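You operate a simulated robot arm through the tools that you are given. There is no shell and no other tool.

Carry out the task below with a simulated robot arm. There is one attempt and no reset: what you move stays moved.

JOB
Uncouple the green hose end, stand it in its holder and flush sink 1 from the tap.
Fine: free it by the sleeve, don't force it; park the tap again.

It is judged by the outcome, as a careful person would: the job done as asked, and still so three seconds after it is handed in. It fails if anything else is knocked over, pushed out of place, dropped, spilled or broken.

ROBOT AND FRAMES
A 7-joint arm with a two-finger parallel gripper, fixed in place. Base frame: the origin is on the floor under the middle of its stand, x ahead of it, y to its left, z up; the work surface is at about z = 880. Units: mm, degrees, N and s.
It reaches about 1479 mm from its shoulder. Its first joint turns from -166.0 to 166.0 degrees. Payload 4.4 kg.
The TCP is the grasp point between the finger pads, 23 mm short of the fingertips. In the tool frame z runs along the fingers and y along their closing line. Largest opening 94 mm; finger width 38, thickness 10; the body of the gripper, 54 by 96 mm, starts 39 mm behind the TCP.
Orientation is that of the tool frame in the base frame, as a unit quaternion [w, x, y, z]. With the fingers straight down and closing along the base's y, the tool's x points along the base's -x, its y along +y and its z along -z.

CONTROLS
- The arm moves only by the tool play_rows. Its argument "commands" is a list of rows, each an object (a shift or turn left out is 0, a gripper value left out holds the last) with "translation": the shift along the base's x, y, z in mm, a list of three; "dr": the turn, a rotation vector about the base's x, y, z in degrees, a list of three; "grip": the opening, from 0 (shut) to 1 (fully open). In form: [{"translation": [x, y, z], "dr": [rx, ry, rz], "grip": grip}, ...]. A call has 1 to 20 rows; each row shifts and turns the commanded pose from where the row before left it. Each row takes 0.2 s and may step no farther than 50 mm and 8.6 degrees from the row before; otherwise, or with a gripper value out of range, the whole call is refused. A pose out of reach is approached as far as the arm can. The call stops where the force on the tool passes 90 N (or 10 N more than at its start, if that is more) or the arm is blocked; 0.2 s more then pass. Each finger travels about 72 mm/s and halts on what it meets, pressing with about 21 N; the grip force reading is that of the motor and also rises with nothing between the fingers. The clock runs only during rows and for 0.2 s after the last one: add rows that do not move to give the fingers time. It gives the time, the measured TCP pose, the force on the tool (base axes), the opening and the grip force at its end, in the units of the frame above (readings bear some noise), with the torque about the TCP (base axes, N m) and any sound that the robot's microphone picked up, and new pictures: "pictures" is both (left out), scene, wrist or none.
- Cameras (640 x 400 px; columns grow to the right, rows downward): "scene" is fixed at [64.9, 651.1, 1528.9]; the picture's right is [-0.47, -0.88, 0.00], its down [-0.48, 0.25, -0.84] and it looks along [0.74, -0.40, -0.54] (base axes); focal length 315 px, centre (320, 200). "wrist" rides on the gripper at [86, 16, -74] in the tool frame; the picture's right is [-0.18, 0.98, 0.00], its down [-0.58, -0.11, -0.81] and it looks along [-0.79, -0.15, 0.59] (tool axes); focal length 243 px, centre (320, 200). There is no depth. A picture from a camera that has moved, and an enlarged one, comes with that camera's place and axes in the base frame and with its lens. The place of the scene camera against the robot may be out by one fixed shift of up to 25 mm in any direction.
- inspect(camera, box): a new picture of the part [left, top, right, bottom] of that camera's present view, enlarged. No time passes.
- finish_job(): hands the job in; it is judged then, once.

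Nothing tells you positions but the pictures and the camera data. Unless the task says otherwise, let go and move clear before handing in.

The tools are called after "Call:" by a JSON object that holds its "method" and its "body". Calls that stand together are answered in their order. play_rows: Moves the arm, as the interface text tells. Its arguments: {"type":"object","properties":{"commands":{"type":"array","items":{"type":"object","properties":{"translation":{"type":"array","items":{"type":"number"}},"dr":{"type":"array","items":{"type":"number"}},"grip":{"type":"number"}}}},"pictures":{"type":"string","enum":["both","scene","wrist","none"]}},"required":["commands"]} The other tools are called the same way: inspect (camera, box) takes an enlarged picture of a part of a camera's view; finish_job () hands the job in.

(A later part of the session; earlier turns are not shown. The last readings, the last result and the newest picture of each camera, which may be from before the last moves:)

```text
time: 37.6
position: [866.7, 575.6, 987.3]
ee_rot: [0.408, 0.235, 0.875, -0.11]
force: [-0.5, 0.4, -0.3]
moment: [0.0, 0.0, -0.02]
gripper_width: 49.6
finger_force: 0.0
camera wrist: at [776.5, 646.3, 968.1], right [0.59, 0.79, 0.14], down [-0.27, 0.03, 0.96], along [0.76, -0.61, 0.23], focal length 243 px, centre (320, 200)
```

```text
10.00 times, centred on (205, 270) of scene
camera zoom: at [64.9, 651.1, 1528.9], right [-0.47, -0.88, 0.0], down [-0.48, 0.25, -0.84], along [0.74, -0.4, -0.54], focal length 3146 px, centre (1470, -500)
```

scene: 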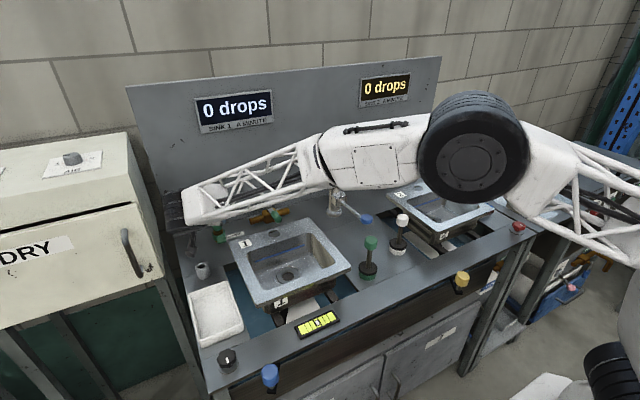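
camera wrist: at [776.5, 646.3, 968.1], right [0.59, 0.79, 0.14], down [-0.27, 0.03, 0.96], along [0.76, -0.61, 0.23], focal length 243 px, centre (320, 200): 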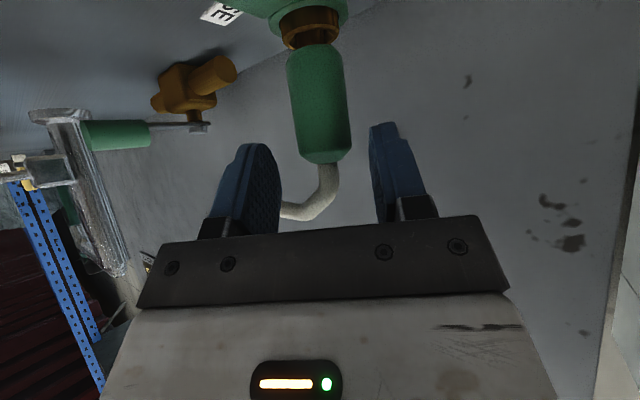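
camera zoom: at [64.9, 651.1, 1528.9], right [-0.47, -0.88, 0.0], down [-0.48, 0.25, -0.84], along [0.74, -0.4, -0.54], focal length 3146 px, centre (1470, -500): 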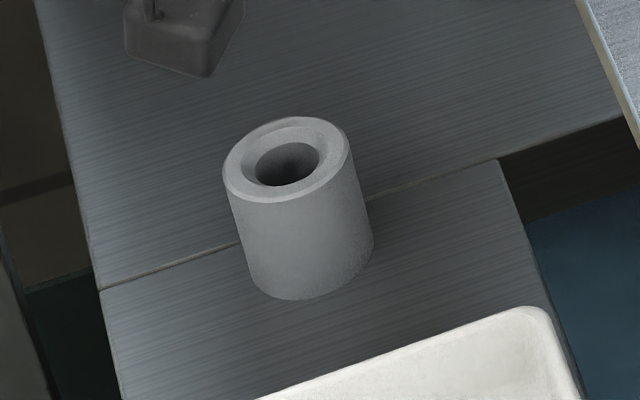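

The cup hasn't moved; its pixels match the first picture exactly, so it is fixed to the deck. This time I'll move forward first while the camera is still above cup height, then descend straight down.

Call:
{"method": "play_rows", "body": {"commands": [{"translation": [7, -2.3, -3], "dr": [0, 0, -2]}, {"translation": [6.5, -2.3, -3], "dr": [0, 0, -1]}, {"translation": [0, 0, -6]}, {}, {}], "pictures": "both"}}

Call:
{"method": "inspect", "body": {"camera": "wrist", "box": [220, 40, 420, 240]}}

Call:
{"method": "inspect", "body": {"camera": "scene", "box": [160, 150, 280, 290]}}

```text
time: 38.8
position: [881.0, 570.9, 975.9]
ee_rot: [0.406, 0.258, 0.869, -0.12]
force: [-0.5, 0.0, -0.2]
moment: [0.0, -0.03, -0.02]
gripper_width: 49.6
finger_force: 0.1
camera wrist: at [793.5, 647.0, 956.9], right [0.63, 0.76, 0.14], down [-0.26, 0.04, 0.96], along [0.73, -0.65, 0.23], focal length 243 px, centre (320, 200)
```

scene: 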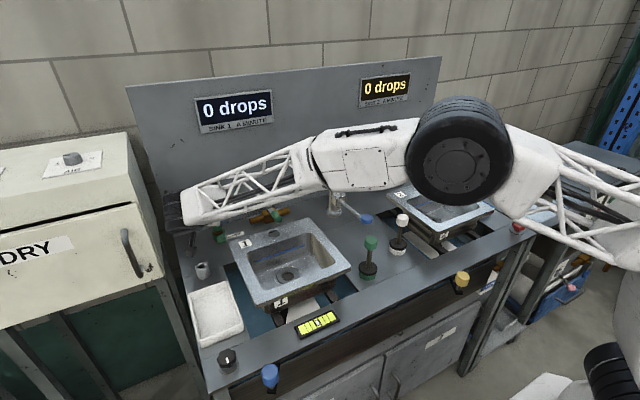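
wrist: 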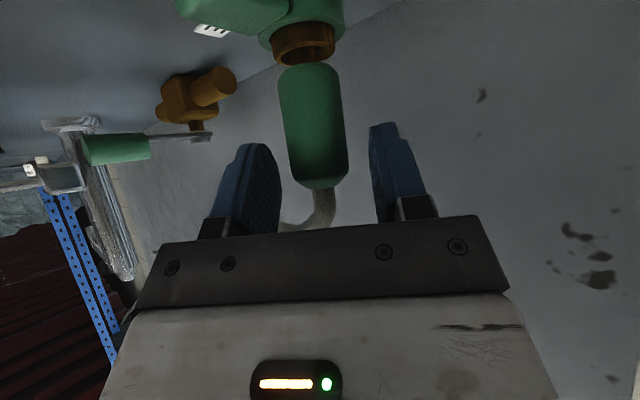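

```text
2.00 times, centred on (320, 140) of wrist
camera zoom: at [793.5, 647.0, 956.9], right [0.63, 0.76, 0.14], down [-0.26, 0.04, 0.96], along [0.73, -0.65, 0.23], focal length 485 px, centre (320, 320)
```

zoom: 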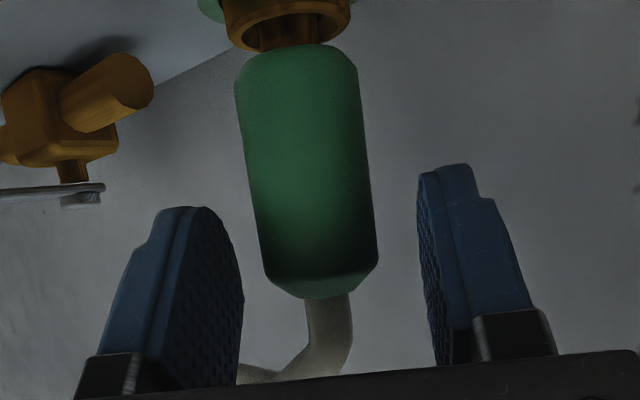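

```text
2.86 times, centred on (220, 220) of scene
camera zoom: at [64.9, 651.1, 1528.9], right [-0.47, -0.88, 0.0], down [-0.48, 0.25, -0.84], along [0.74, -0.4, -0.54], focal length 899 px, centre (606, 143)
```

zoom: 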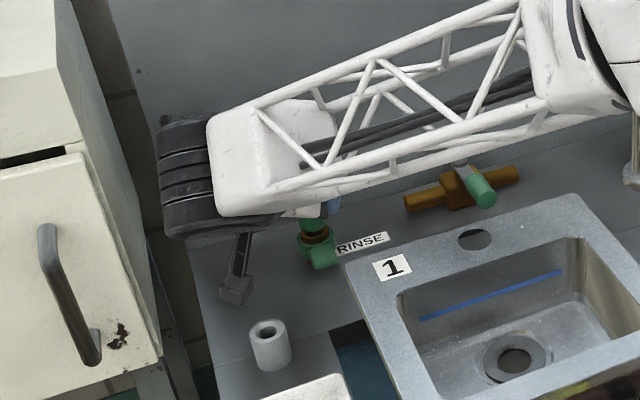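

Call:
{"method": "play_rows", "body": {"commands": [{"translation": [-1.4, -2.2, -8]}, {"translation": [0, 0, -9]}, {"translation": [0, 0, -9]}, {"translation": [0, 0, -8]}, {}], "pictures": "wrist"}}

Call:
{"method": "inspect", "body": {"camera": "wrist", "box": [220, 40, 420, 240]}}

Call:
{"method": "inspect", "body": {"camera": "scene", "box": [160, 150, 280, 290]}}

```text
time: 40.0
position: [878.6, 569.7, 942.7]
ee_rot: [0.404, 0.258, 0.869, -0.119]
force: [2.7, 1.6, 0.0]
moment: [0.01, -0.06, -0.43]
gripper_width: 49.6
finger_force: 0.1
camera wrist: at [792.7, 644.7, 922.7], right [0.63, 0.76, 0.14], down [-0.26, 0.04, 0.96], along [0.73, -0.65, 0.23], focal length 243 px, centre (320, 200)
```

wrist: 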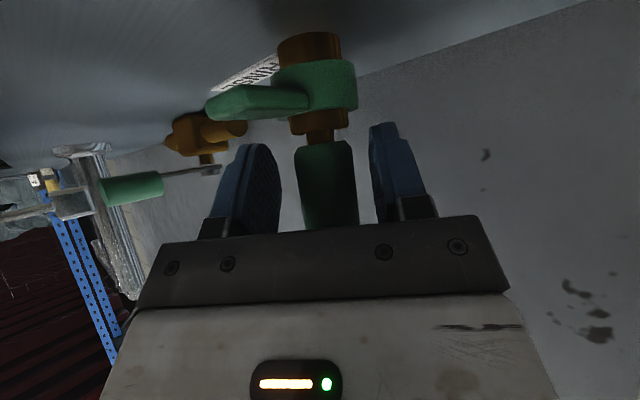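

```text
2.00 times, centred on (320, 140) of wrist
camera zoom: at [792.7, 644.7, 922.7], right [0.63, 0.76, 0.14], down [-0.26, 0.04, 0.96], along [0.73, -0.65, 0.23], focal length 485 px, centre (320, 320)
```

zoom: 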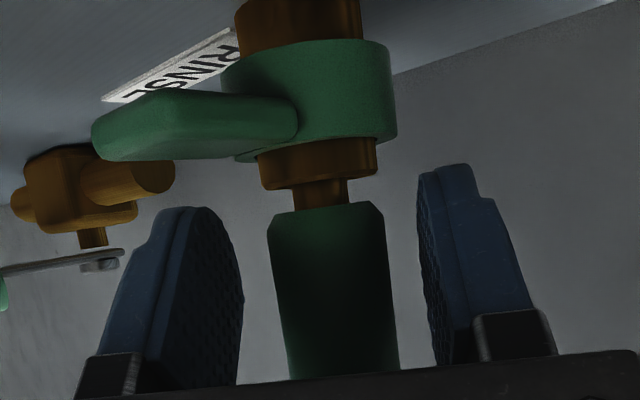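

```text
2.86 times, centred on (220, 220) of scene
camera zoom: at [64.9, 651.1, 1528.9], right [-0.47, -0.88, 0.0], down [-0.48, 0.25, -0.84], along [0.74, -0.4, -0.54], focal length 899 px, centre (606, 143)
```

zoom: 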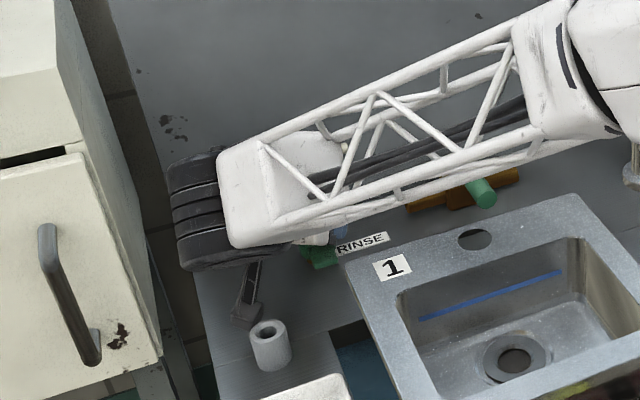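

A small side force suggests the camera is just brushing the cup's side. Before moving away, a cheap test: I'll grip the body here and try a very light lift of 1–2 mm, to see whether pressing the sleeve earlier already released it.

Call:
{"method": "play_rows", "body": {"commands": [{"translation": [2, 1, 0], "grip": 0.2}, {}, {}], "pictures": "none"}}

Call:
{"method": "play_rows", "body": {"commands": [{"translation": [0, 0, 1]}, {}], "pictures": "none"}}

Call:
{"method": "play_rows", "body": {"commands": [{"translation": [0, 0, 1]}, {}], "pictures": "wrist"}}

```text
time: 40.8
position: [881.3, 570.6, 942.0]
ee_rot: [0.405, 0.257, 0.869, -0.12]
force: [0.2, 0.0, -0.1]
moment: [0.03, 0.02, 0.01]
gripper_width: 29.2
finger_force: 21.3
```

```text
time: 41.4
position: [882.2, 569.9, 942.4]
ee_rot: [0.405, 0.257, 0.869, -0.12]
force: [-7.5, 1.4, -1.7]
moment: [0.05, 0.24, -0.04]
gripper_width: 29.1
finger_force: 20.9
```

```text
time: 42.0
position: [880.7, 570.6, 944.2]
ee_rot: [0.404, 0.258, 0.869, -0.12]
force: [-10.0, 3.8, -2.1]
moment: [0.07, 0.32, 0.04]
gripper_width: 29.1
finger_force: 20.4
camera wrist: at [795.2, 645.3, 924.5], right [0.63, 0.76, 0.14], down [-0.26, 0.04, 0.96], along [0.73, -0.65, 0.23], focal length 243 px, centre (320, 200)
```

wrist: 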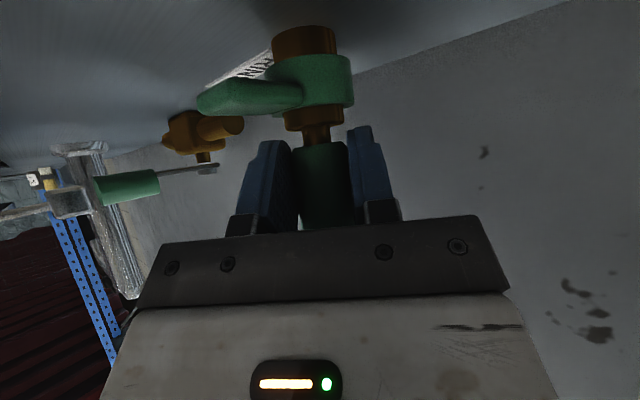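

The vertical force is only about 2 N after 2 mm, so the hose end may be moving. I'll zoom in on the nipple gap.

Call:
{"method": "inspect", "body": {"camera": "wrist", "box": [220, 40, 420, 240]}}

```text
2.00 times, centred on (320, 140) of wrist
camera zoom: at [795.2, 645.3, 924.5], right [0.63, 0.76, 0.14], down [-0.26, 0.04, 0.96], along [0.73, -0.65, 0.23], focal length 485 px, centre (320, 320)
```

zoom: 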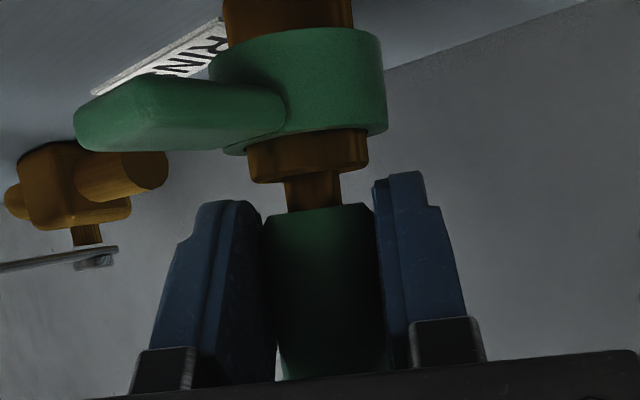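

The gap has grown by about 1.5 mm, so it may be lifting freely, or it may just be play. I'll continue in 1 mm steps and watch the force.

Call:
{"method": "play_rows", "body": {"commands": [{"translation": [0, 0, 1]}, {}], "pictures": "none"}}

Call:
{"method": "play_rows", "body": {"commands": [{"translation": [0, 0, 1]}, {}], "pictures": "wrist"}}

Call:
{"method": "inspect", "body": {"camera": "wrist", "box": [220, 40, 420, 240]}}

```text
time: 42.6
position: [882.4, 572.1, 944.8]
ee_rot: [0.406, 0.257, 0.869, -0.119]
force: [-7.9, 1.3, -2.3]
moment: [0.08, 0.25, -0.04]
gripper_width: 29.0
finger_force: 21.1
```

```text
time: 43.2
position: [881.8, 569.5, 945.7]
ee_rot: [0.406, 0.258, 0.869, -0.12]
force: [-0.3, -0.5, -0.9]
moment: [0.01, -0.01, 0.0]
gripper_width: 29.1
finger_force: 21.0
camera wrist: at [795.4, 645.7, 926.8], right [0.63, 0.76, 0.14], down [-0.27, 0.04, 0.96], along [0.73, -0.65, 0.23], focal length 243 px, centre (320, 200)
```

wrist: 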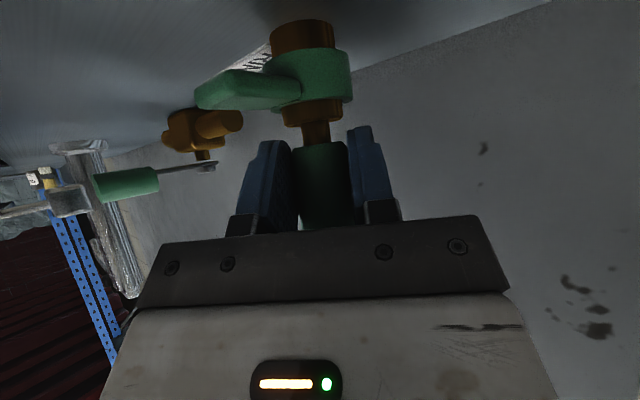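

```text
2.00 times, centred on (320, 140) of wrist
camera zoom: at [795.4, 645.7, 926.8], right [0.63, 0.76, 0.14], down [-0.27, 0.04, 0.96], along [0.73, -0.65, 0.23], focal length 485 px, centre (320, 320)
```

zoom: 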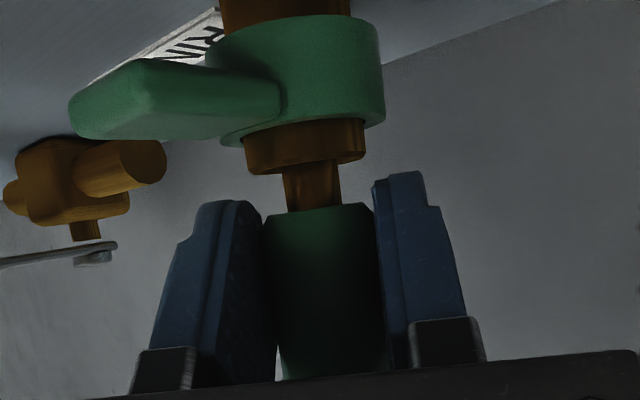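

The hose end rises with the fingers at under 1 N, so pressing the sleeve did release it. I'll lift it straight out slowly.

Call:
{"method": "play_rows", "body": {"commands": [{"translation": [0, 0, 2]}, {"translation": [0, 0, 2]}, {"translation": [0, 0, 2]}, {"translation": [0, 0, 2]}, {"translation": [0, 0, 3]}, {"translation": [0, 0, 3]}, {"translation": [0, 0, 4]}, {}], "pictures": "wrist"}}

Call:
{"method": "inspect", "body": {"camera": "wrist", "box": [220, 40, 420, 240]}}

Call:
{"method": "inspect", "body": {"camera": "scene", "box": [160, 150, 280, 290]}}

```text
time: 45.0
position: [881.1, 570.4, 964.8]
ee_rot: [0.405, 0.257, 0.869, -0.119]
force: [-0.8, -0.3, -1.6]
moment: [0.01, 0.03, -0.01]
gripper_width: 28.8
finger_force: 21.8
camera wrist: at [794.8, 645.4, 944.7], right [0.63, 0.76, 0.14], down [-0.26, 0.04, 0.96], along [0.73, -0.65, 0.23], focal length 243 px, centre (320, 200)
```

wrist: 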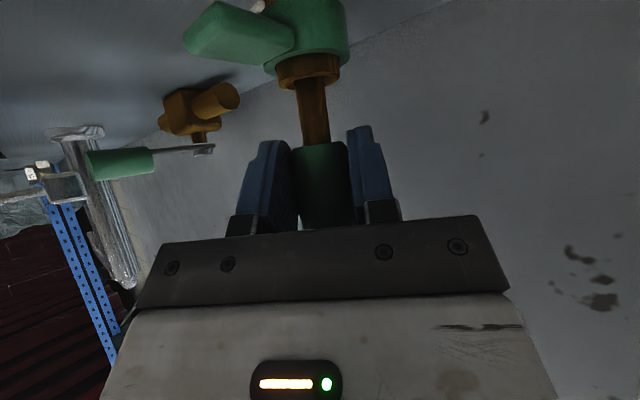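

```text
2.00 times, centred on (320, 140) of wrist
camera zoom: at [794.8, 645.4, 944.7], right [0.63, 0.76, 0.14], down [-0.26, 0.04, 0.96], along [0.73, -0.65, 0.23], focal length 485 px, centre (320, 320)
```

zoom: 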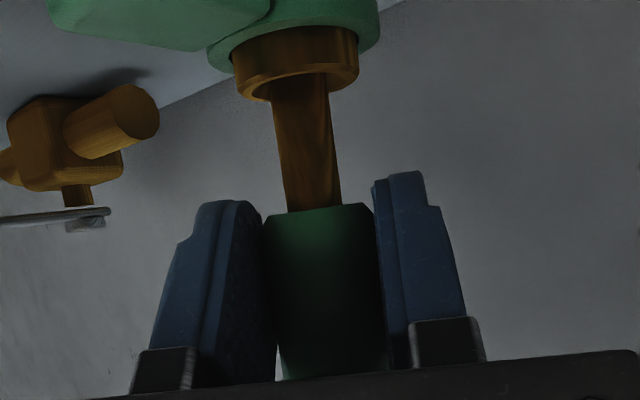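

```text
2.86 times, centred on (220, 220) of scene
camera zoom: at [64.9, 651.1, 1528.9], right [-0.47, -0.88, 0.0], down [-0.48, 0.25, -0.84], along [0.74, -0.4, -0.54], focal length 899 px, centre (606, 143)
```

zoom: 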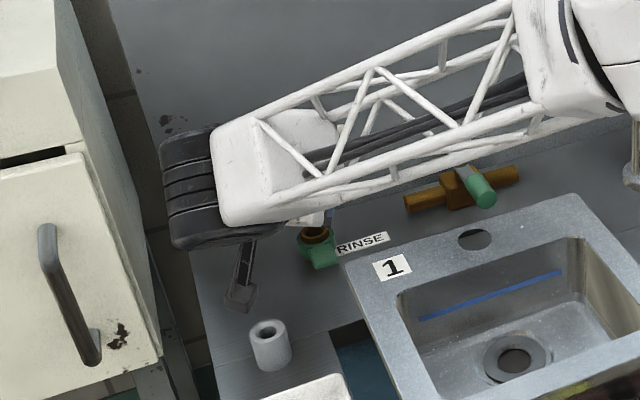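

The nipple is sliding out cleanly. I'll keep lifting until it clears the socket.

Call:
{"method": "play_rows", "body": {"commands": [{"translation": [0, 0, 6]}, {"translation": [0, 0, 6]}, {"translation": [0, 0, 6]}, {"translation": [0, 0, 6]}, {"translation": [0, 0, 6]}, {}], "pictures": "both"}}

Call:
{"method": "inspect", "body": {"camera": "wrist", "box": [220, 0, 420, 240]}}

Call:
{"method": "inspect", "body": {"camera": "scene", "box": [160, 150, 280, 290]}}

```text
time: 46.4
position: [881.4, 569.4, 993.8]
ee_rot: [0.406, 0.258, 0.869, -0.12]
force: [0.2, 0.4, -0.8]
moment: [0.02, 0.0, 0.01]
gripper_width: 28.7
finger_force: 21.1
camera wrist: at [794.5, 645.6, 975.3], right [0.63, 0.76, 0.14], down [-0.26, 0.04, 0.96], along [0.73, -0.65, 0.23], focal length 243 px, centre (320, 200)
```

scene: 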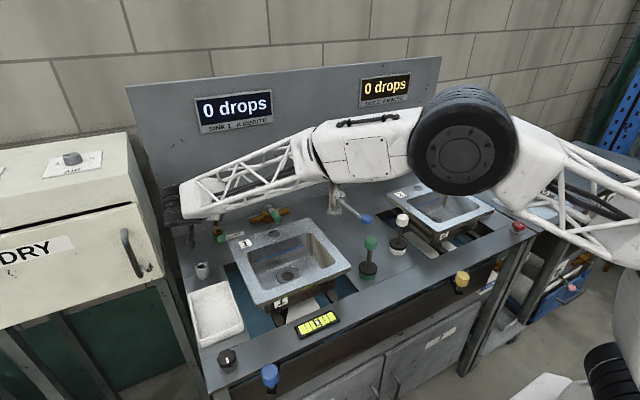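
wrist: 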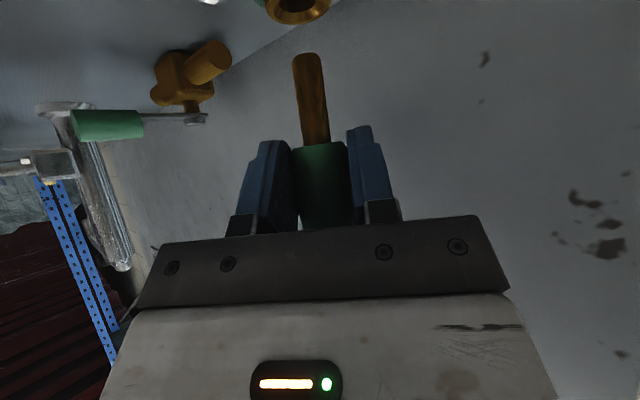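

```text
1.67 times, centred on (320, 120) of wrist
camera zoom: at [794.5, 645.6, 975.3], right [0.63, 0.76, 0.14], down [-0.26, 0.04, 0.96], along [0.73, -0.65, 0.23], focal length 404 px, centre (320, 333)
```

zoom: 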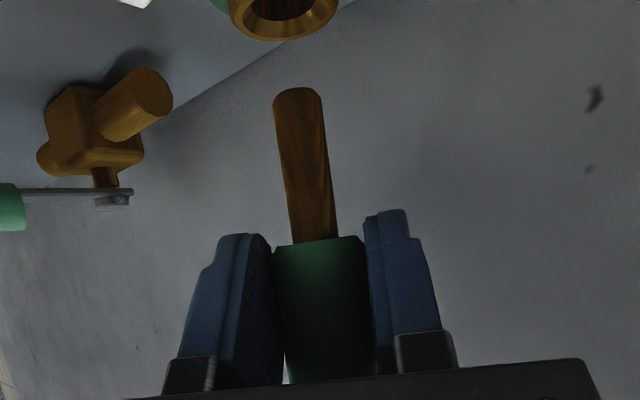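

```text
2.86 times, centred on (220, 220) of scene
camera zoom: at [64.9, 651.1, 1528.9], right [-0.47, -0.88, 0.0], down [-0.48, 0.25, -0.84], along [0.74, -0.4, -0.54], focal length 899 px, centre (606, 143)
```

zoom: 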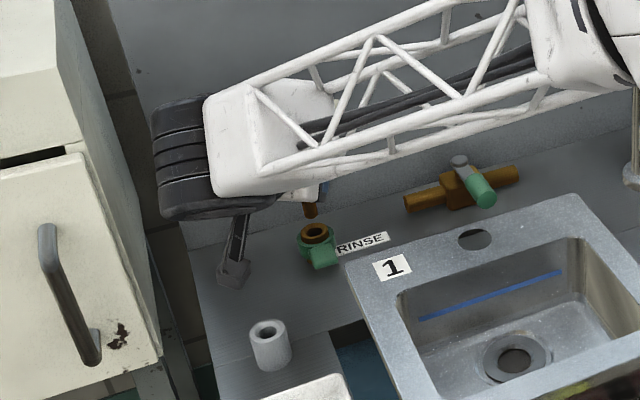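

The hose end is free of the socket, and the sleeve sits undisturbed on the stub. The nipple is about 39 mm long and 15 mm across, with its tip 57 mm below the TCP. I now put the cup at about (752, 641) with its rim at z of about 917. I'll raise, swing the yaw to about +12° so the camera ends over the tray's hollow, and move above the cup.

Call:
{"method": "play_rows", "body": {"commands": [{"translation": [0, 0, 20]}, {"translation": [0, 0, 25]}, {"translation": [0, 0, 25]}, {"translation": [-15, 5, 0], "dr": [0, 0, 7.5]}, {"translation": [-25, 12, 0], "dr": [0, 0, 7.5]}, {"translation": [-25, 13, 0], "dr": [0, 0, 7.5]}, {"translation": [-25, 14, 0], "dr": [0, 0, 7.5]}, {"translation": [-25, 14, 0], "dr": [0, 0, 7.5]}, {"translation": [-20, 12, 0], "dr": [0, 0, 7.5]}, {}, {}], "pictures": "both"}}

Call:
{"method": "inspect", "body": {"camera": "wrist", "box": [220, 0, 420, 240]}}

Call:
{"method": "inspect", "body": {"camera": "scene", "box": [140, 130, 300, 330]}}

```text
time: 48.8
position: [747.0, 639.9, 1063.9]
ee_rot: [0.421, -0.095, 0.901, 0.044]
force: [-0.3, 0.3, -1.1]
moment: [0.0, 0.01, -0.01]
gripper_width: 28.9
finger_force: 21.1
camera wrist: at [632.4, 633.3, 1043.8], right [-0.09, 0.99, 0.14], down [-0.22, -0.16, 0.96], along [0.97, 0.06, 0.23], focal length 243 px, centre (320, 200)
```

scene: 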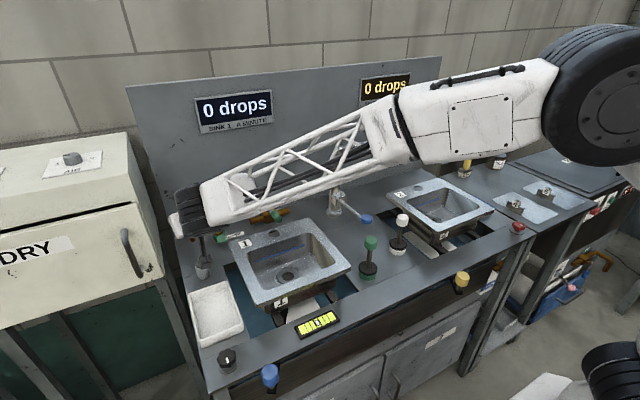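
wrist: 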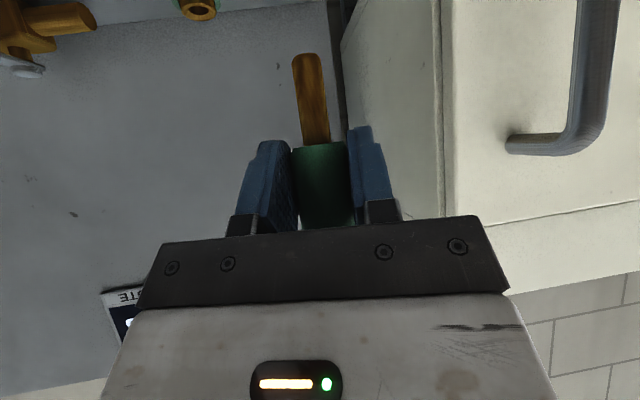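

```text
1.67 times, centred on (320, 120) of wrist
camera zoom: at [632.4, 633.3, 1043.8], right [-0.09, 0.99, 0.14], down [-0.22, -0.16, 0.96], along [0.97, 0.06, 0.23], focal length 404 px, centre (320, 333)
```

zoom: 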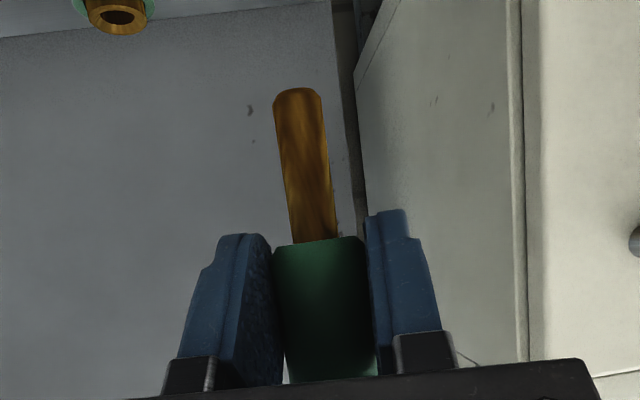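

```text
2.00 times, centred on (220, 230) of scene
camera zoom: at [64.9, 651.1, 1528.9], right [-0.47, -0.88, 0.0], down [-0.48, 0.25, -0.84], along [0.74, -0.4, -0.54], focal length 629 px, centre (520, 140)
```

zoom: 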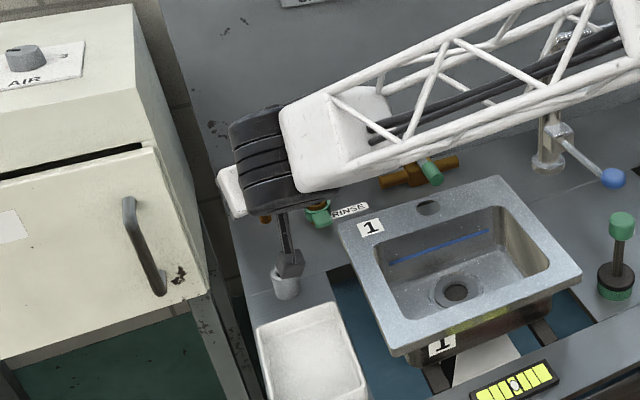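

I'm above the cup but it's still below the view. I'll descend to TCP z of about 1000 so the cup comes into the wrist picture.

Call:
{"method": "play_rows", "body": {"commands": [{"translation": [0, 0, -20]}, {"translation": [0, 0, -20]}, {"translation": [0, 0, -20]}, {}, {}], "pictures": "both"}}

Call:
{"method": "inspect", "body": {"camera": "wrist", "box": [220, 0, 420, 160]}}

Call:
{"method": "inspect", "body": {"camera": "scene", "box": [180, 220, 240, 300]}}

```text
time: 50.0
position: [745.9, 640.6, 1003.6]
ee_rot: [0.42, -0.094, 0.901, 0.044]
force: [1.0, 0.0, -0.8]
moment: [-0.08, 0.01, 0.05]
gripper_width: 29.1
finger_force: 20.8
camera wrist: at [632.6, 632.6, 985.1], right [-0.09, 0.99, 0.14], down [-0.22, -0.16, 0.96], along [0.97, 0.05, 0.23], focal length 243 px, centre (320, 200)
```

scene: 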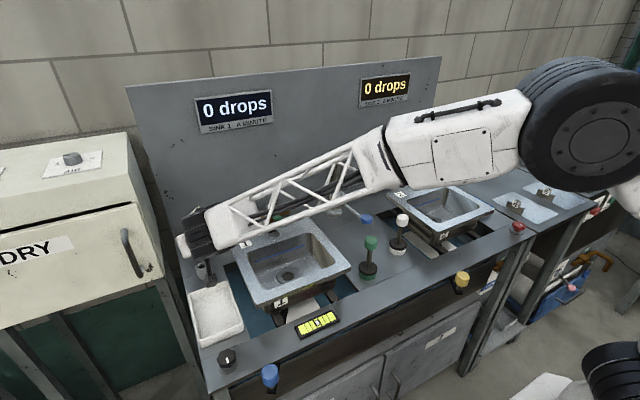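
wrist: 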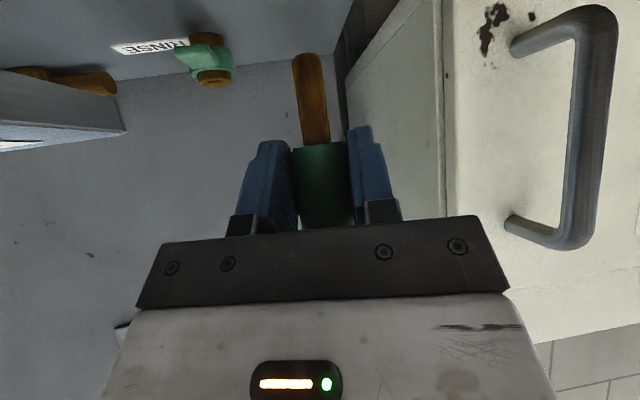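

```text
2.50 times, centred on (320, 80) of wrist
camera zoom: at [632.6, 632.6, 985.1], right [-0.09, 0.99, 0.14], down [-0.22, -0.16, 0.96], along [0.97, 0.05, 0.23], focal length 606 px, centre (320, 500)
```

zoom: 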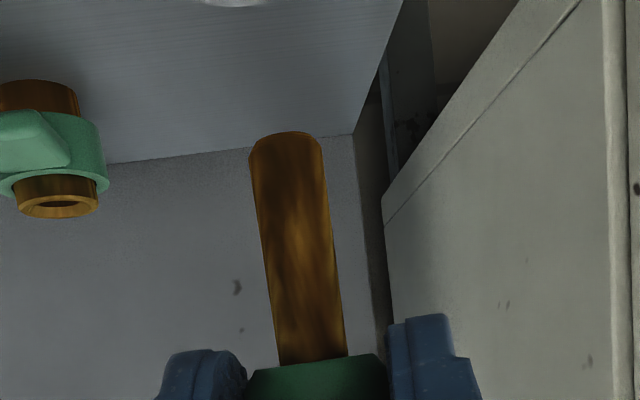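

```text
5.00 times, centred on (210, 260) of scene
camera zoom: at [64.9, 651.1, 1528.9], right [-0.47, -0.88, 0.0], down [-0.48, 0.25, -0.84], along [0.74, -0.4, -0.54], focal length 1573 px, centre (870, -100)
```

zoom: 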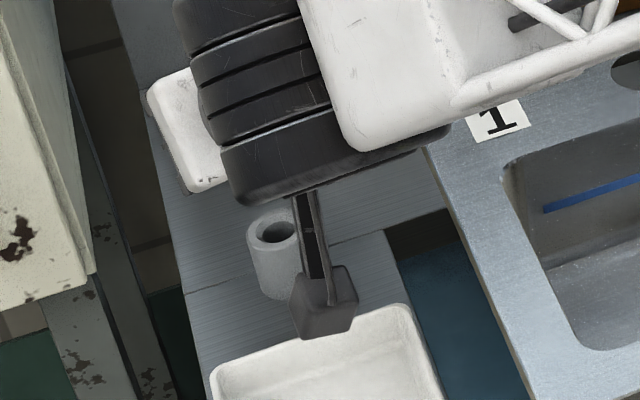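

The far edge of the cup's rim just shows at the top of the zoom, about 8 mm to −y of the nipple's line. I'll shift over and lower 10 mm more.

Call:
{"method": "play_rows", "body": {"commands": [{"translation": [0, -7.5, 0]}, {"translation": [0, 0, -6]}, {"translation": [0, 0, -5]}, {}, {}], "pictures": "wrist"}}

Call:
{"method": "inspect", "body": {"camera": "wrist", "box": [240, 0, 370, 100]}}

Call:
{"method": "inspect", "body": {"camera": "scene", "box": [180, 230, 240, 290]}}

```text
time: 51.2
position: [746.0, 633.9, 994.3]
ee_rot: [0.42, -0.096, 0.901, 0.045]
force: [-0.6, -0.4, -1.3]
moment: [-0.01, 0.01, 0.0]
gripper_width: 28.9
finger_force: 20.2
camera wrist: at [631.4, 625.8, 973.9], right [-0.09, 0.99, 0.14], down [-0.22, -0.16, 0.96], along [0.97, 0.05, 0.23], focal length 243 px, centre (320, 200)
```

wrist: 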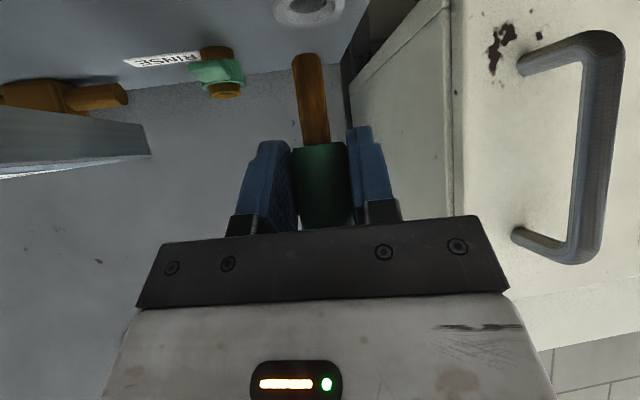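

```text
4.00 times, centred on (305, 50) of wrist
camera zoom: at [631.4, 625.8, 973.9], right [-0.09, 0.99, 0.14], down [-0.22, -0.16, 0.96], along [0.97, 0.05, 0.23], focal length 970 px, centre (380, 800)
```

zoom: 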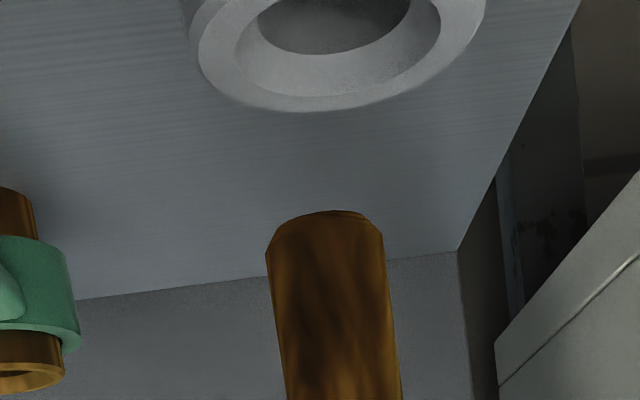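

```text
6.67 times, centred on (210, 260) of scene
camera zoom: at [64.9, 651.1, 1528.9], right [-0.47, -0.88, 0.0], down [-0.48, 0.25, -0.84], along [0.74, -0.4, -0.54], focal length 2097 px, centre (1053, -200)
```

zoom: 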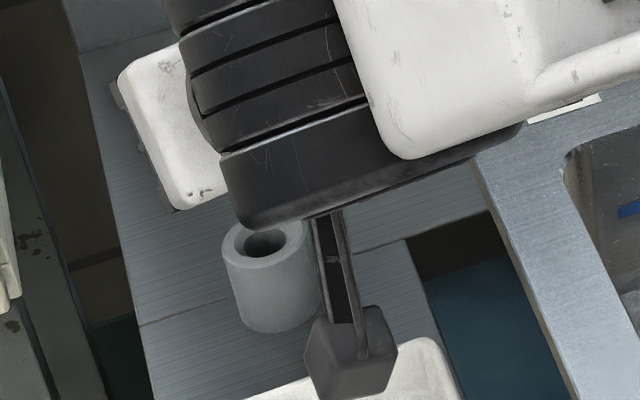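

Now the cup's hole is clearly visible: cup at about (752, 640.5), rim z of about 917.5. The nipple is about 4.7 mm toward −y of it. I'll correct and descend so the tip is just above the rim for a direct comparison.

Call:
{"method": "play_rows", "body": {"commands": [{"translation": [0, 4.7, 0]}, {"translation": [0, 0, -5]}, {"translation": [0, 0, -5]}, {}, {}], "pictures": "wrist"}}

Call:
{"method": "inspect", "body": {"camera": "wrist", "box": [240, 0, 370, 100]}}

Call:
{"method": "inspect", "body": {"camera": "scene", "box": [180, 230, 240, 290]}}

```text
time: 52.4
position: [745.6, 637.6, 982.5]
ee_rot: [0.42, -0.094, 0.901, 0.044]
force: [1.4, 0.0, -1.1]
moment: [0.0, 0.03, 0.03]
gripper_width: 29.1
finger_force: 21.5
camera wrist: at [631.7, 630.4, 963.5], right [-0.09, 0.99, 0.14], down [-0.22, -0.16, 0.96], along [0.97, 0.05, 0.23], focal length 243 px, centre (320, 200)
```

wrist: 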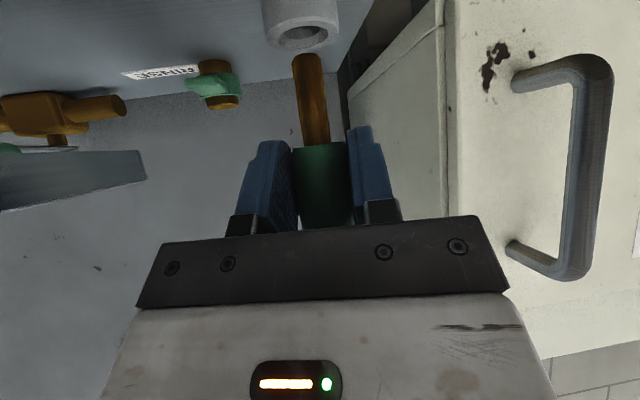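

```text
4.00 times, centred on (305, 50) of wrist
camera zoom: at [631.7, 630.4, 963.5], right [-0.09, 0.99, 0.14], down [-0.22, -0.16, 0.96], along [0.97, 0.05, 0.23], focal length 970 px, centre (380, 800)
```

zoom: 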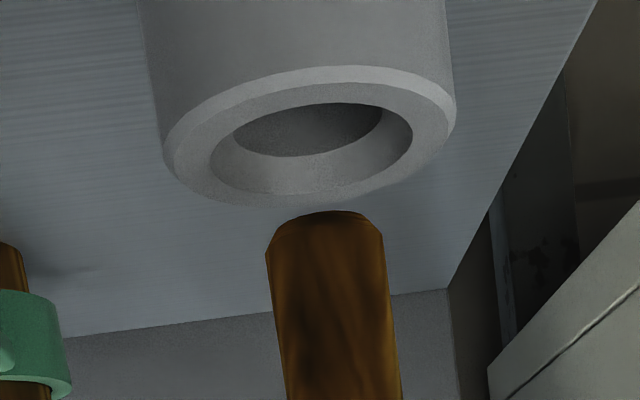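

```text
6.67 times, centred on (210, 260) of scene
camera zoom: at [64.9, 651.1, 1528.9], right [-0.47, -0.88, 0.0], down [-0.48, 0.25, -0.84], along [0.74, -0.4, -0.54], focal length 2097 px, centre (1053, -200)
```

zoom: 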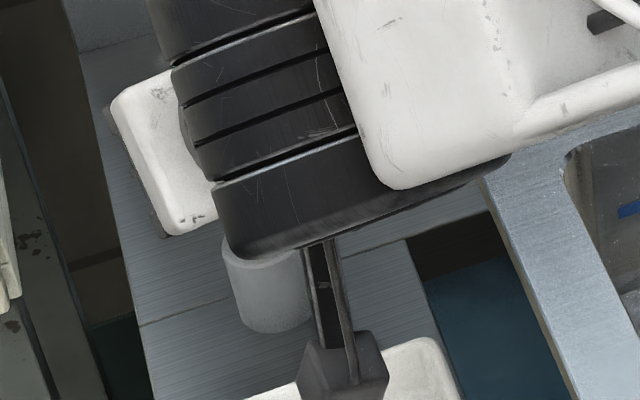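

The hole is about 23 mm at its chamfer, the nipple is about 13.5 mm, and they're aligned sideways to within 1 mm. I'll descend a few more millimetres and compare front to back.

Call:
{"method": "play_rows", "body": {"commands": [{"translation": [0, -0.4, -3]}, {"translation": [0, 0, -2]}, {}, {}], "pictures": "wrist"}}

Call:
{"method": "inspect", "body": {"camera": "wrist", "box": [240, 0, 370, 100]}}

```text
time: 53.4
position: [745.9, 638.3, 977.9]
ee_rot: [0.42, -0.094, 0.901, 0.043]
force: [-0.7, 1.0, -0.8]
moment: [-0.01, 0.02, 0.0]
gripper_width: 28.9
finger_force: 21.1
camera wrist: at [631.3, 630.2, 958.5], right [-0.09, 0.99, 0.14], down [-0.22, -0.16, 0.96], along [0.97, 0.05, 0.23], focal length 243 px, centre (320, 200)
```

wrist: 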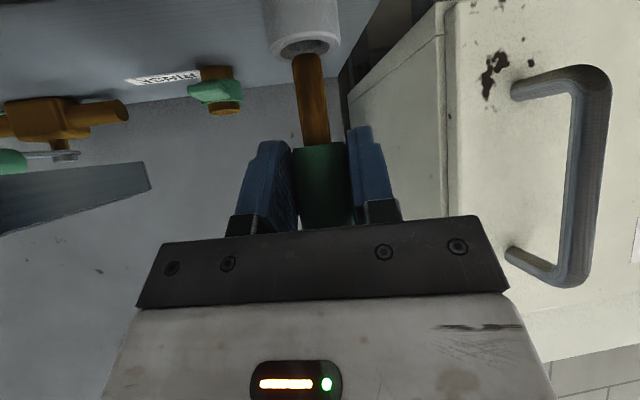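

```text
4.00 times, centred on (305, 50) of wrist
camera zoom: at [631.3, 630.2, 958.5], right [-0.09, 0.99, 0.14], down [-0.22, -0.16, 0.96], along [0.97, 0.05, 0.23], focal length 970 px, centre (380, 800)
```

zoom: 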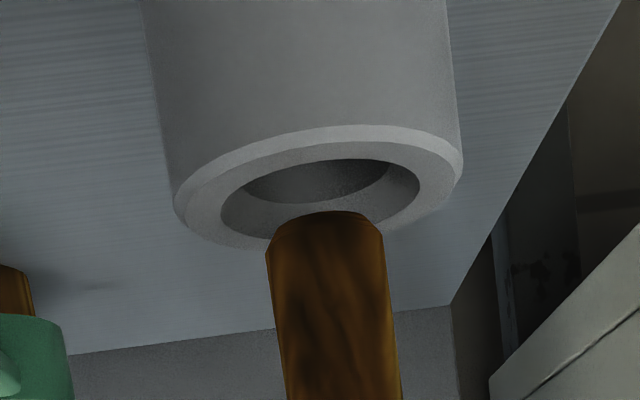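

Call:
{"method": "play_rows", "body": {"commands": [{"translation": [-1.5, -0.3, -2]}, {"translation": [0, 0, -2]}, {}, {}], "pictures": "wrist"}}

Call:
{"method": "inspect", "body": {"camera": "wrist", "box": [240, 0, 370, 100]}}

```text
time: 54.4
position: [745.2, 637.0, 974.1]
ee_rot: [0.42, -0.095, 0.902, 0.044]
force: [0.3, 0.0, -0.4]
moment: [-0.02, 0.02, -0.04]
gripper_width: 29.0
finger_force: 21.5
camera wrist: at [629.9, 630.1, 954.9], right [-0.09, 0.99, 0.14], down [-0.22, -0.16, 0.96], along [0.97, 0.05, 0.23], focal length 243 px, centre (320, 200)
```

wrist: 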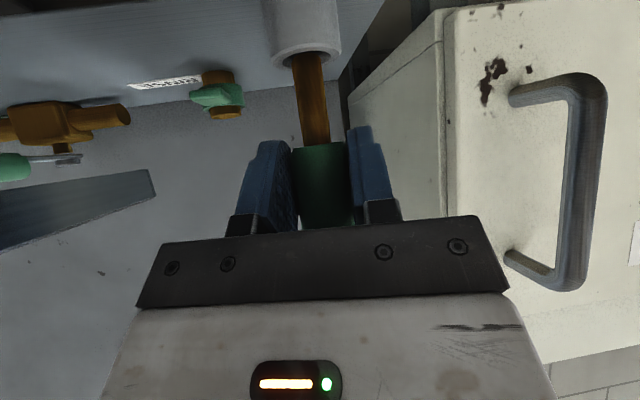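

```text
4.00 times, centred on (305, 50) of wrist
camera zoom: at [629.9, 630.1, 954.9], right [-0.09, 0.99, 0.14], down [-0.22, -0.16, 0.96], along [0.97, 0.05, 0.23], focal length 970 px, centre (380, 800)
```

zoom: 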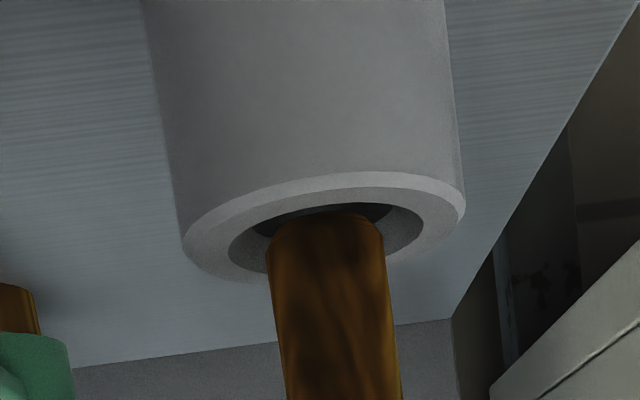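

The tip is at rim level and centred, with no contact force. I'll continue down gently.

Call:
{"method": "play_rows", "body": {"commands": [{"translation": [0, 0, -2]}, {"translation": [0, 0, -2]}, {}], "pictures": "wrist"}}

Call:
{"method": "inspect", "body": {"camera": "wrist", "box": [240, 0, 370, 100]}}

```text
time: 55.2
position: [745.1, 636.7, 970.8]
ee_rot: [0.42, -0.095, 0.901, 0.045]
force: [0.4, 0.4, -1.0]
moment: [0.01, 0.04, -0.01]
gripper_width: 29.1
finger_force: 20.6
camera wrist: at [630.3, 629.9, 950.7], right [-0.09, 0.99, 0.14], down [-0.22, -0.16, 0.96], along [0.97, 0.05, 0.23], focal length 243 px, centre (320, 200)
```

wrist: 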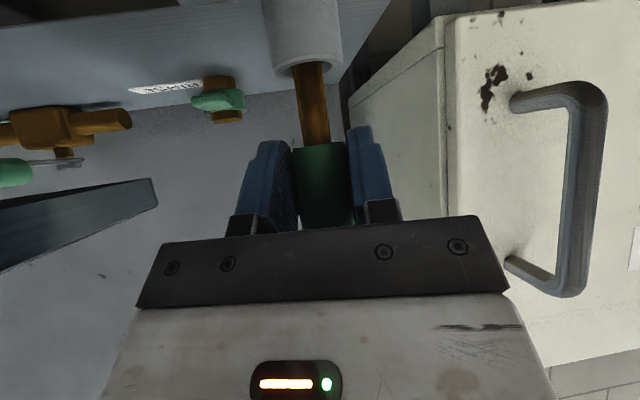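

```text
4.00 times, centred on (305, 50) of wrist
camera zoom: at [630.3, 629.9, 950.7], right [-0.09, 0.99, 0.14], down [-0.22, -0.16, 0.96], along [0.97, 0.05, 0.23], focal length 970 px, centre (380, 800)
```

zoom: 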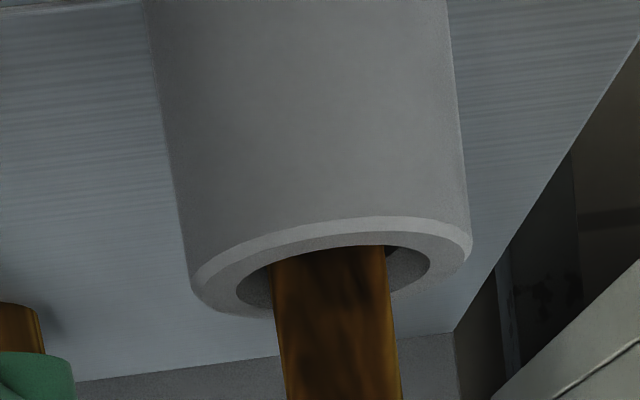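

The nipple tip is inside the hole and well centred. I'll continue inserting while watching the force.

Call:
{"method": "play_rows", "body": {"commands": [{"translation": [0, 0, -3]}, {"translation": [0, 0, -3]}, {"translation": [0, 0, -2]}, {}], "pictures": "wrist"}}

Call:
{"method": "inspect", "body": {"camera": "wrist", "box": [240, 0, 370, 120]}}

```text
time: 56.2
position: [743.8, 638.1, 962.2]
ee_rot: [0.421, -0.095, 0.901, 0.044]
force: [0.4, 0.0, -1.0]
moment: [0.02, 0.0, -0.02]
gripper_width: 29.1
finger_force: 20.7
camera wrist: at [629.5, 630.3, 943.3], right [-0.09, 0.99, 0.14], down [-0.22, -0.16, 0.96], along [0.97, 0.05, 0.23], focal length 243 px, centre (320, 200)
```

wrist: 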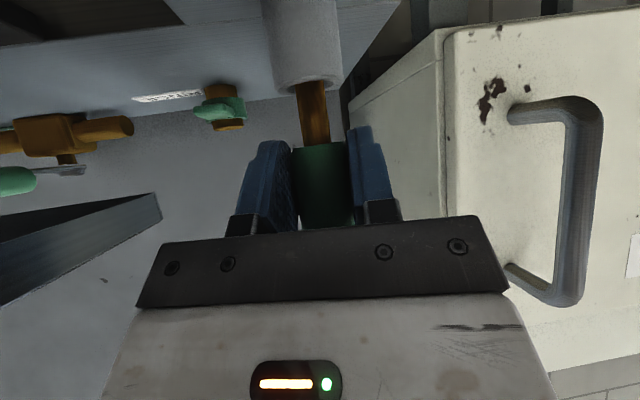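

```text
3.33 times, centred on (305, 60) of wrist
camera zoom: at [629.5, 630.3, 943.3], right [-0.09, 0.99, 0.14], down [-0.22, -0.16, 0.96], along [0.97, 0.05, 0.23], focal length 809 px, centre (370, 667)
```

zoom: 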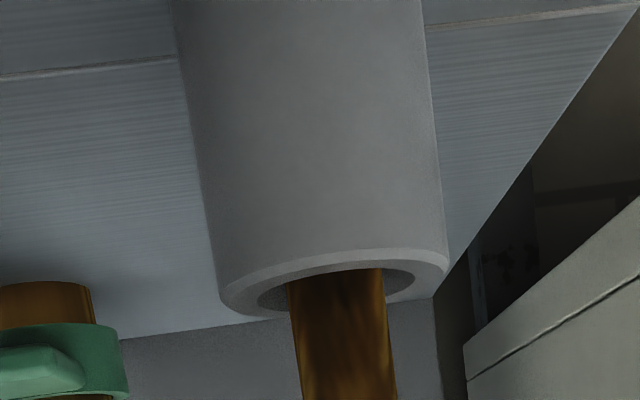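

Call:
{"method": "play_rows", "body": {"commands": [{"translation": [0, 0, -3]}, {"translation": [0, 0, -3]}, {"translation": [0, 0, -3]}, {"translation": [0, 0, -3]}, {}], "pictures": "wrist"}}

Call:
{"method": "inspect", "body": {"camera": "wrist", "box": [220, 40, 420, 240]}}

Call:
{"method": "inspect", "body": {"camera": "scene", "box": [160, 210, 280, 330]}}

```text
time: 57.4
position: [745.1, 637.2, 950.8]
ee_rot: [0.42, -0.095, 0.902, 0.044]
force: [-0.5, 0.0, -1.7]
moment: [-0.02, 0.01, -0.03]
gripper_width: 29.1
finger_force: 21.3
camera wrist: at [630.4, 629.9, 930.8], right [-0.09, 0.99, 0.14], down [-0.22, -0.16, 0.96], along [0.97, 0.05, 0.23], focal length 243 px, centre (320, 200)
```

wrist: 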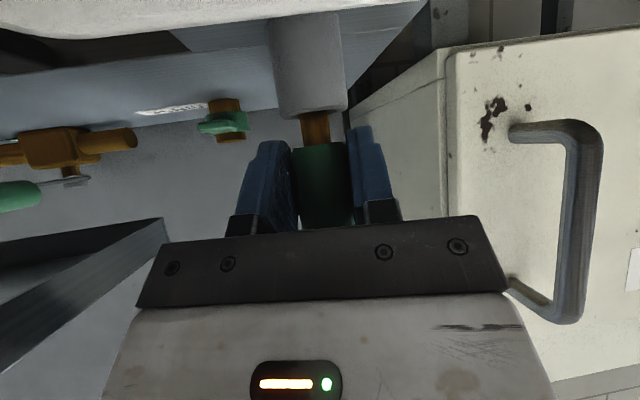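

```text
2.00 times, centred on (320, 140) of wrist
camera zoom: at [630.4, 629.9, 930.8], right [-0.09, 0.99, 0.14], down [-0.22, -0.16, 0.96], along [0.97, 0.05, 0.23], focal length 485 px, centre (320, 320)
```

zoom: 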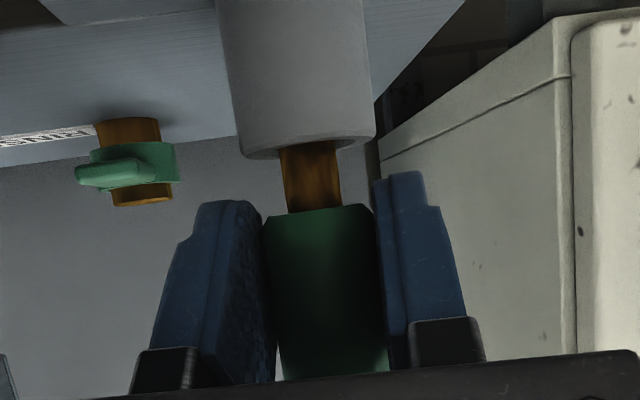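

```text
3.33 times, centred on (220, 270) of scene
camera zoom: at [64.9, 651.1, 1528.9], right [-0.47, -0.88, 0.0], down [-0.48, 0.25, -0.84], along [0.74, -0.4, -0.54], focal length 1048 px, centre (653, -33)
```

zoom: 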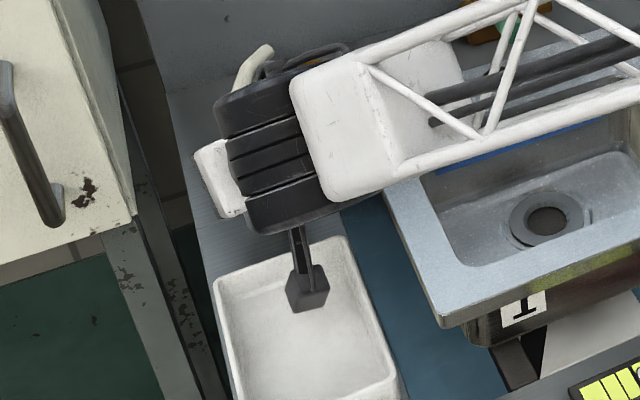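

Call:
{"method": "play_rows", "body": {"commands": [{"translation": [0, 0, -3]}, {"translation": [0, 0, -3]}, {"translation": [0, 0, -3]}, {}], "pictures": "wrist"}}

Call:
{"method": "inspect", "body": {"camera": "wrist", "box": [220, 40, 420, 240]}}

```text
time: 58.4
position: [745.6, 638.2, 947.9]
ee_rot: [0.423, -0.095, 0.9, 0.046]
force: [-14.2, -12.1, 58.9]
moment: [-0.91, -0.07, -0.15]
gripper_width: 29.0
finger_force: 21.3
camera wrist: at [631.3, 630.4, 927.4], right [-0.09, 0.99, 0.15], down [-0.22, -0.16, 0.96], along [0.97, 0.05, 0.23], focal length 243 px, centre (320, 200)
```

wrist: 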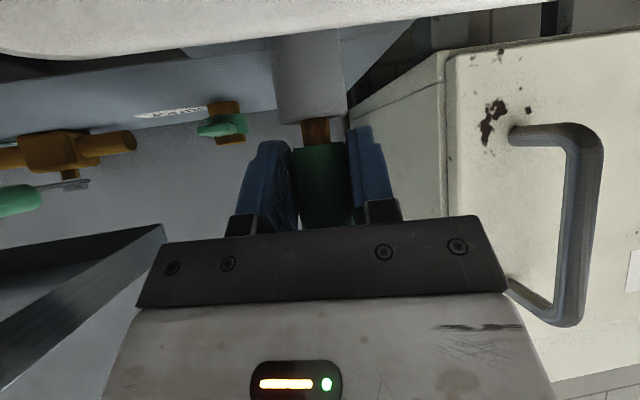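

```text
2.00 times, centred on (320, 140) of wrist
camera zoom: at [631.3, 630.4, 927.4], right [-0.09, 0.99, 0.15], down [-0.22, -0.16, 0.96], along [0.97, 0.05, 0.23], focal length 485 px, centre (320, 320)
```

zoom: 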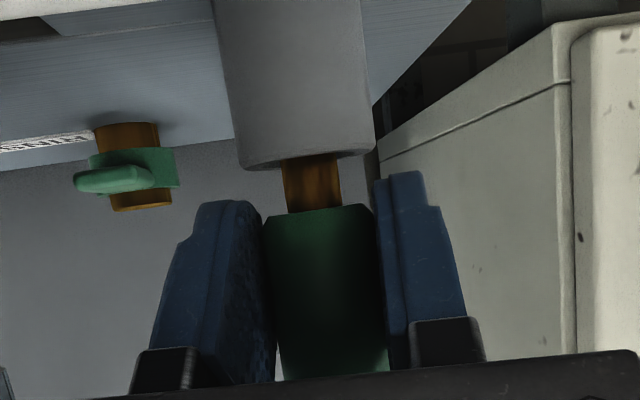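

It has bottomed out in the cup: nipple about 27 mm in, 59 N. I'll ease the downward push off before letting go.

Call:
{"method": "play_rows", "body": {"commands": [{"translation": [0, 0, 3]}, {"translation": [0, 0, 2]}, {}], "pictures": "none"}}

```text
time: 59.2
position: [744.6, 636.9, 947.5]
ee_rot: [0.421, -0.094, 0.901, 0.044]
force: [20.4, 7.5, 44.6]
moment: [0.94, -0.7, -0.39]
gripper_width: 28.9
finger_force: 21.2
```

Call:
{"method": "play_rows", "body": {"commands": [{"translation": [0, 0, 1]}, {"translation": [0, 0, 0.7]}, {}], "pictures": "none"}}

```text
time: 60.0
position: [744.1, 636.9, 947.7]
ee_rot: [0.42, -0.095, 0.901, 0.044]
force: [15.1, 7.5, 32.5]
moment: [0.76, -0.49, -0.11]
gripper_width: 29.4
finger_force: 21.6
```

Call:
{"method": "play_rows", "body": {"commands": [{"translation": [0, 0, 1]}, {"translation": [0, 0, 1]}, {"translation": [0, 0, 1]}, {}], "pictures": "none"}}

```text
time: 61.0
position: [743.7, 636.9, 947.6]
ee_rot: [0.42, -0.095, 0.902, 0.044]
force: [0.9, 2.4, -2.1]
moment: [0.11, -0.04, -0.01]
gripper_width: 28.9
finger_force: 20.6
```

Call:
{"method": "play_rows", "body": {"commands": [{}, {}], "pictures": "wrist"}}

Call:
{"method": "inspect", "body": {"camera": "wrist", "box": [220, 40, 420, 240]}}

```text
time: 61.6
position: [744.8, 636.2, 951.0]
ee_rot: [0.42, -0.095, 0.902, 0.044]
force: [-0.9, -0.5, -0.8]
moment: [-0.03, -0.01, -0.03]
gripper_width: 29.0
finger_force: 21.5
camera wrist: at [630.1, 629.6, 931.1], right [-0.09, 0.99, 0.14], down [-0.22, -0.16, 0.96], along [0.97, 0.05, 0.23], focal length 243 px, centre (320, 200)
```

wrist: 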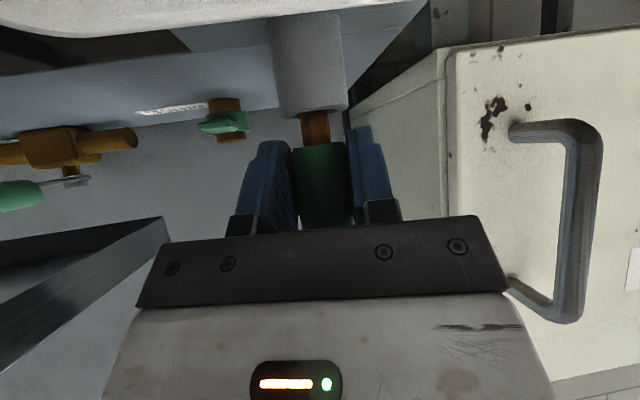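

```text
2.00 times, centred on (320, 140) of wrist
camera zoom: at [630.1, 629.6, 931.1], right [-0.09, 0.99, 0.14], down [-0.22, -0.16, 0.96], along [0.97, 0.05, 0.23], focal length 485 px, centre (320, 320)
```

zoom: 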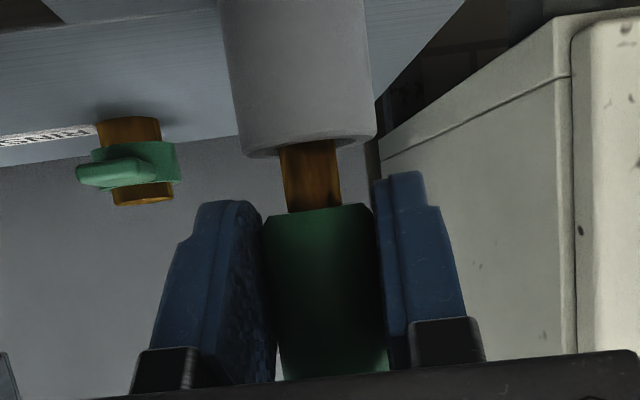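

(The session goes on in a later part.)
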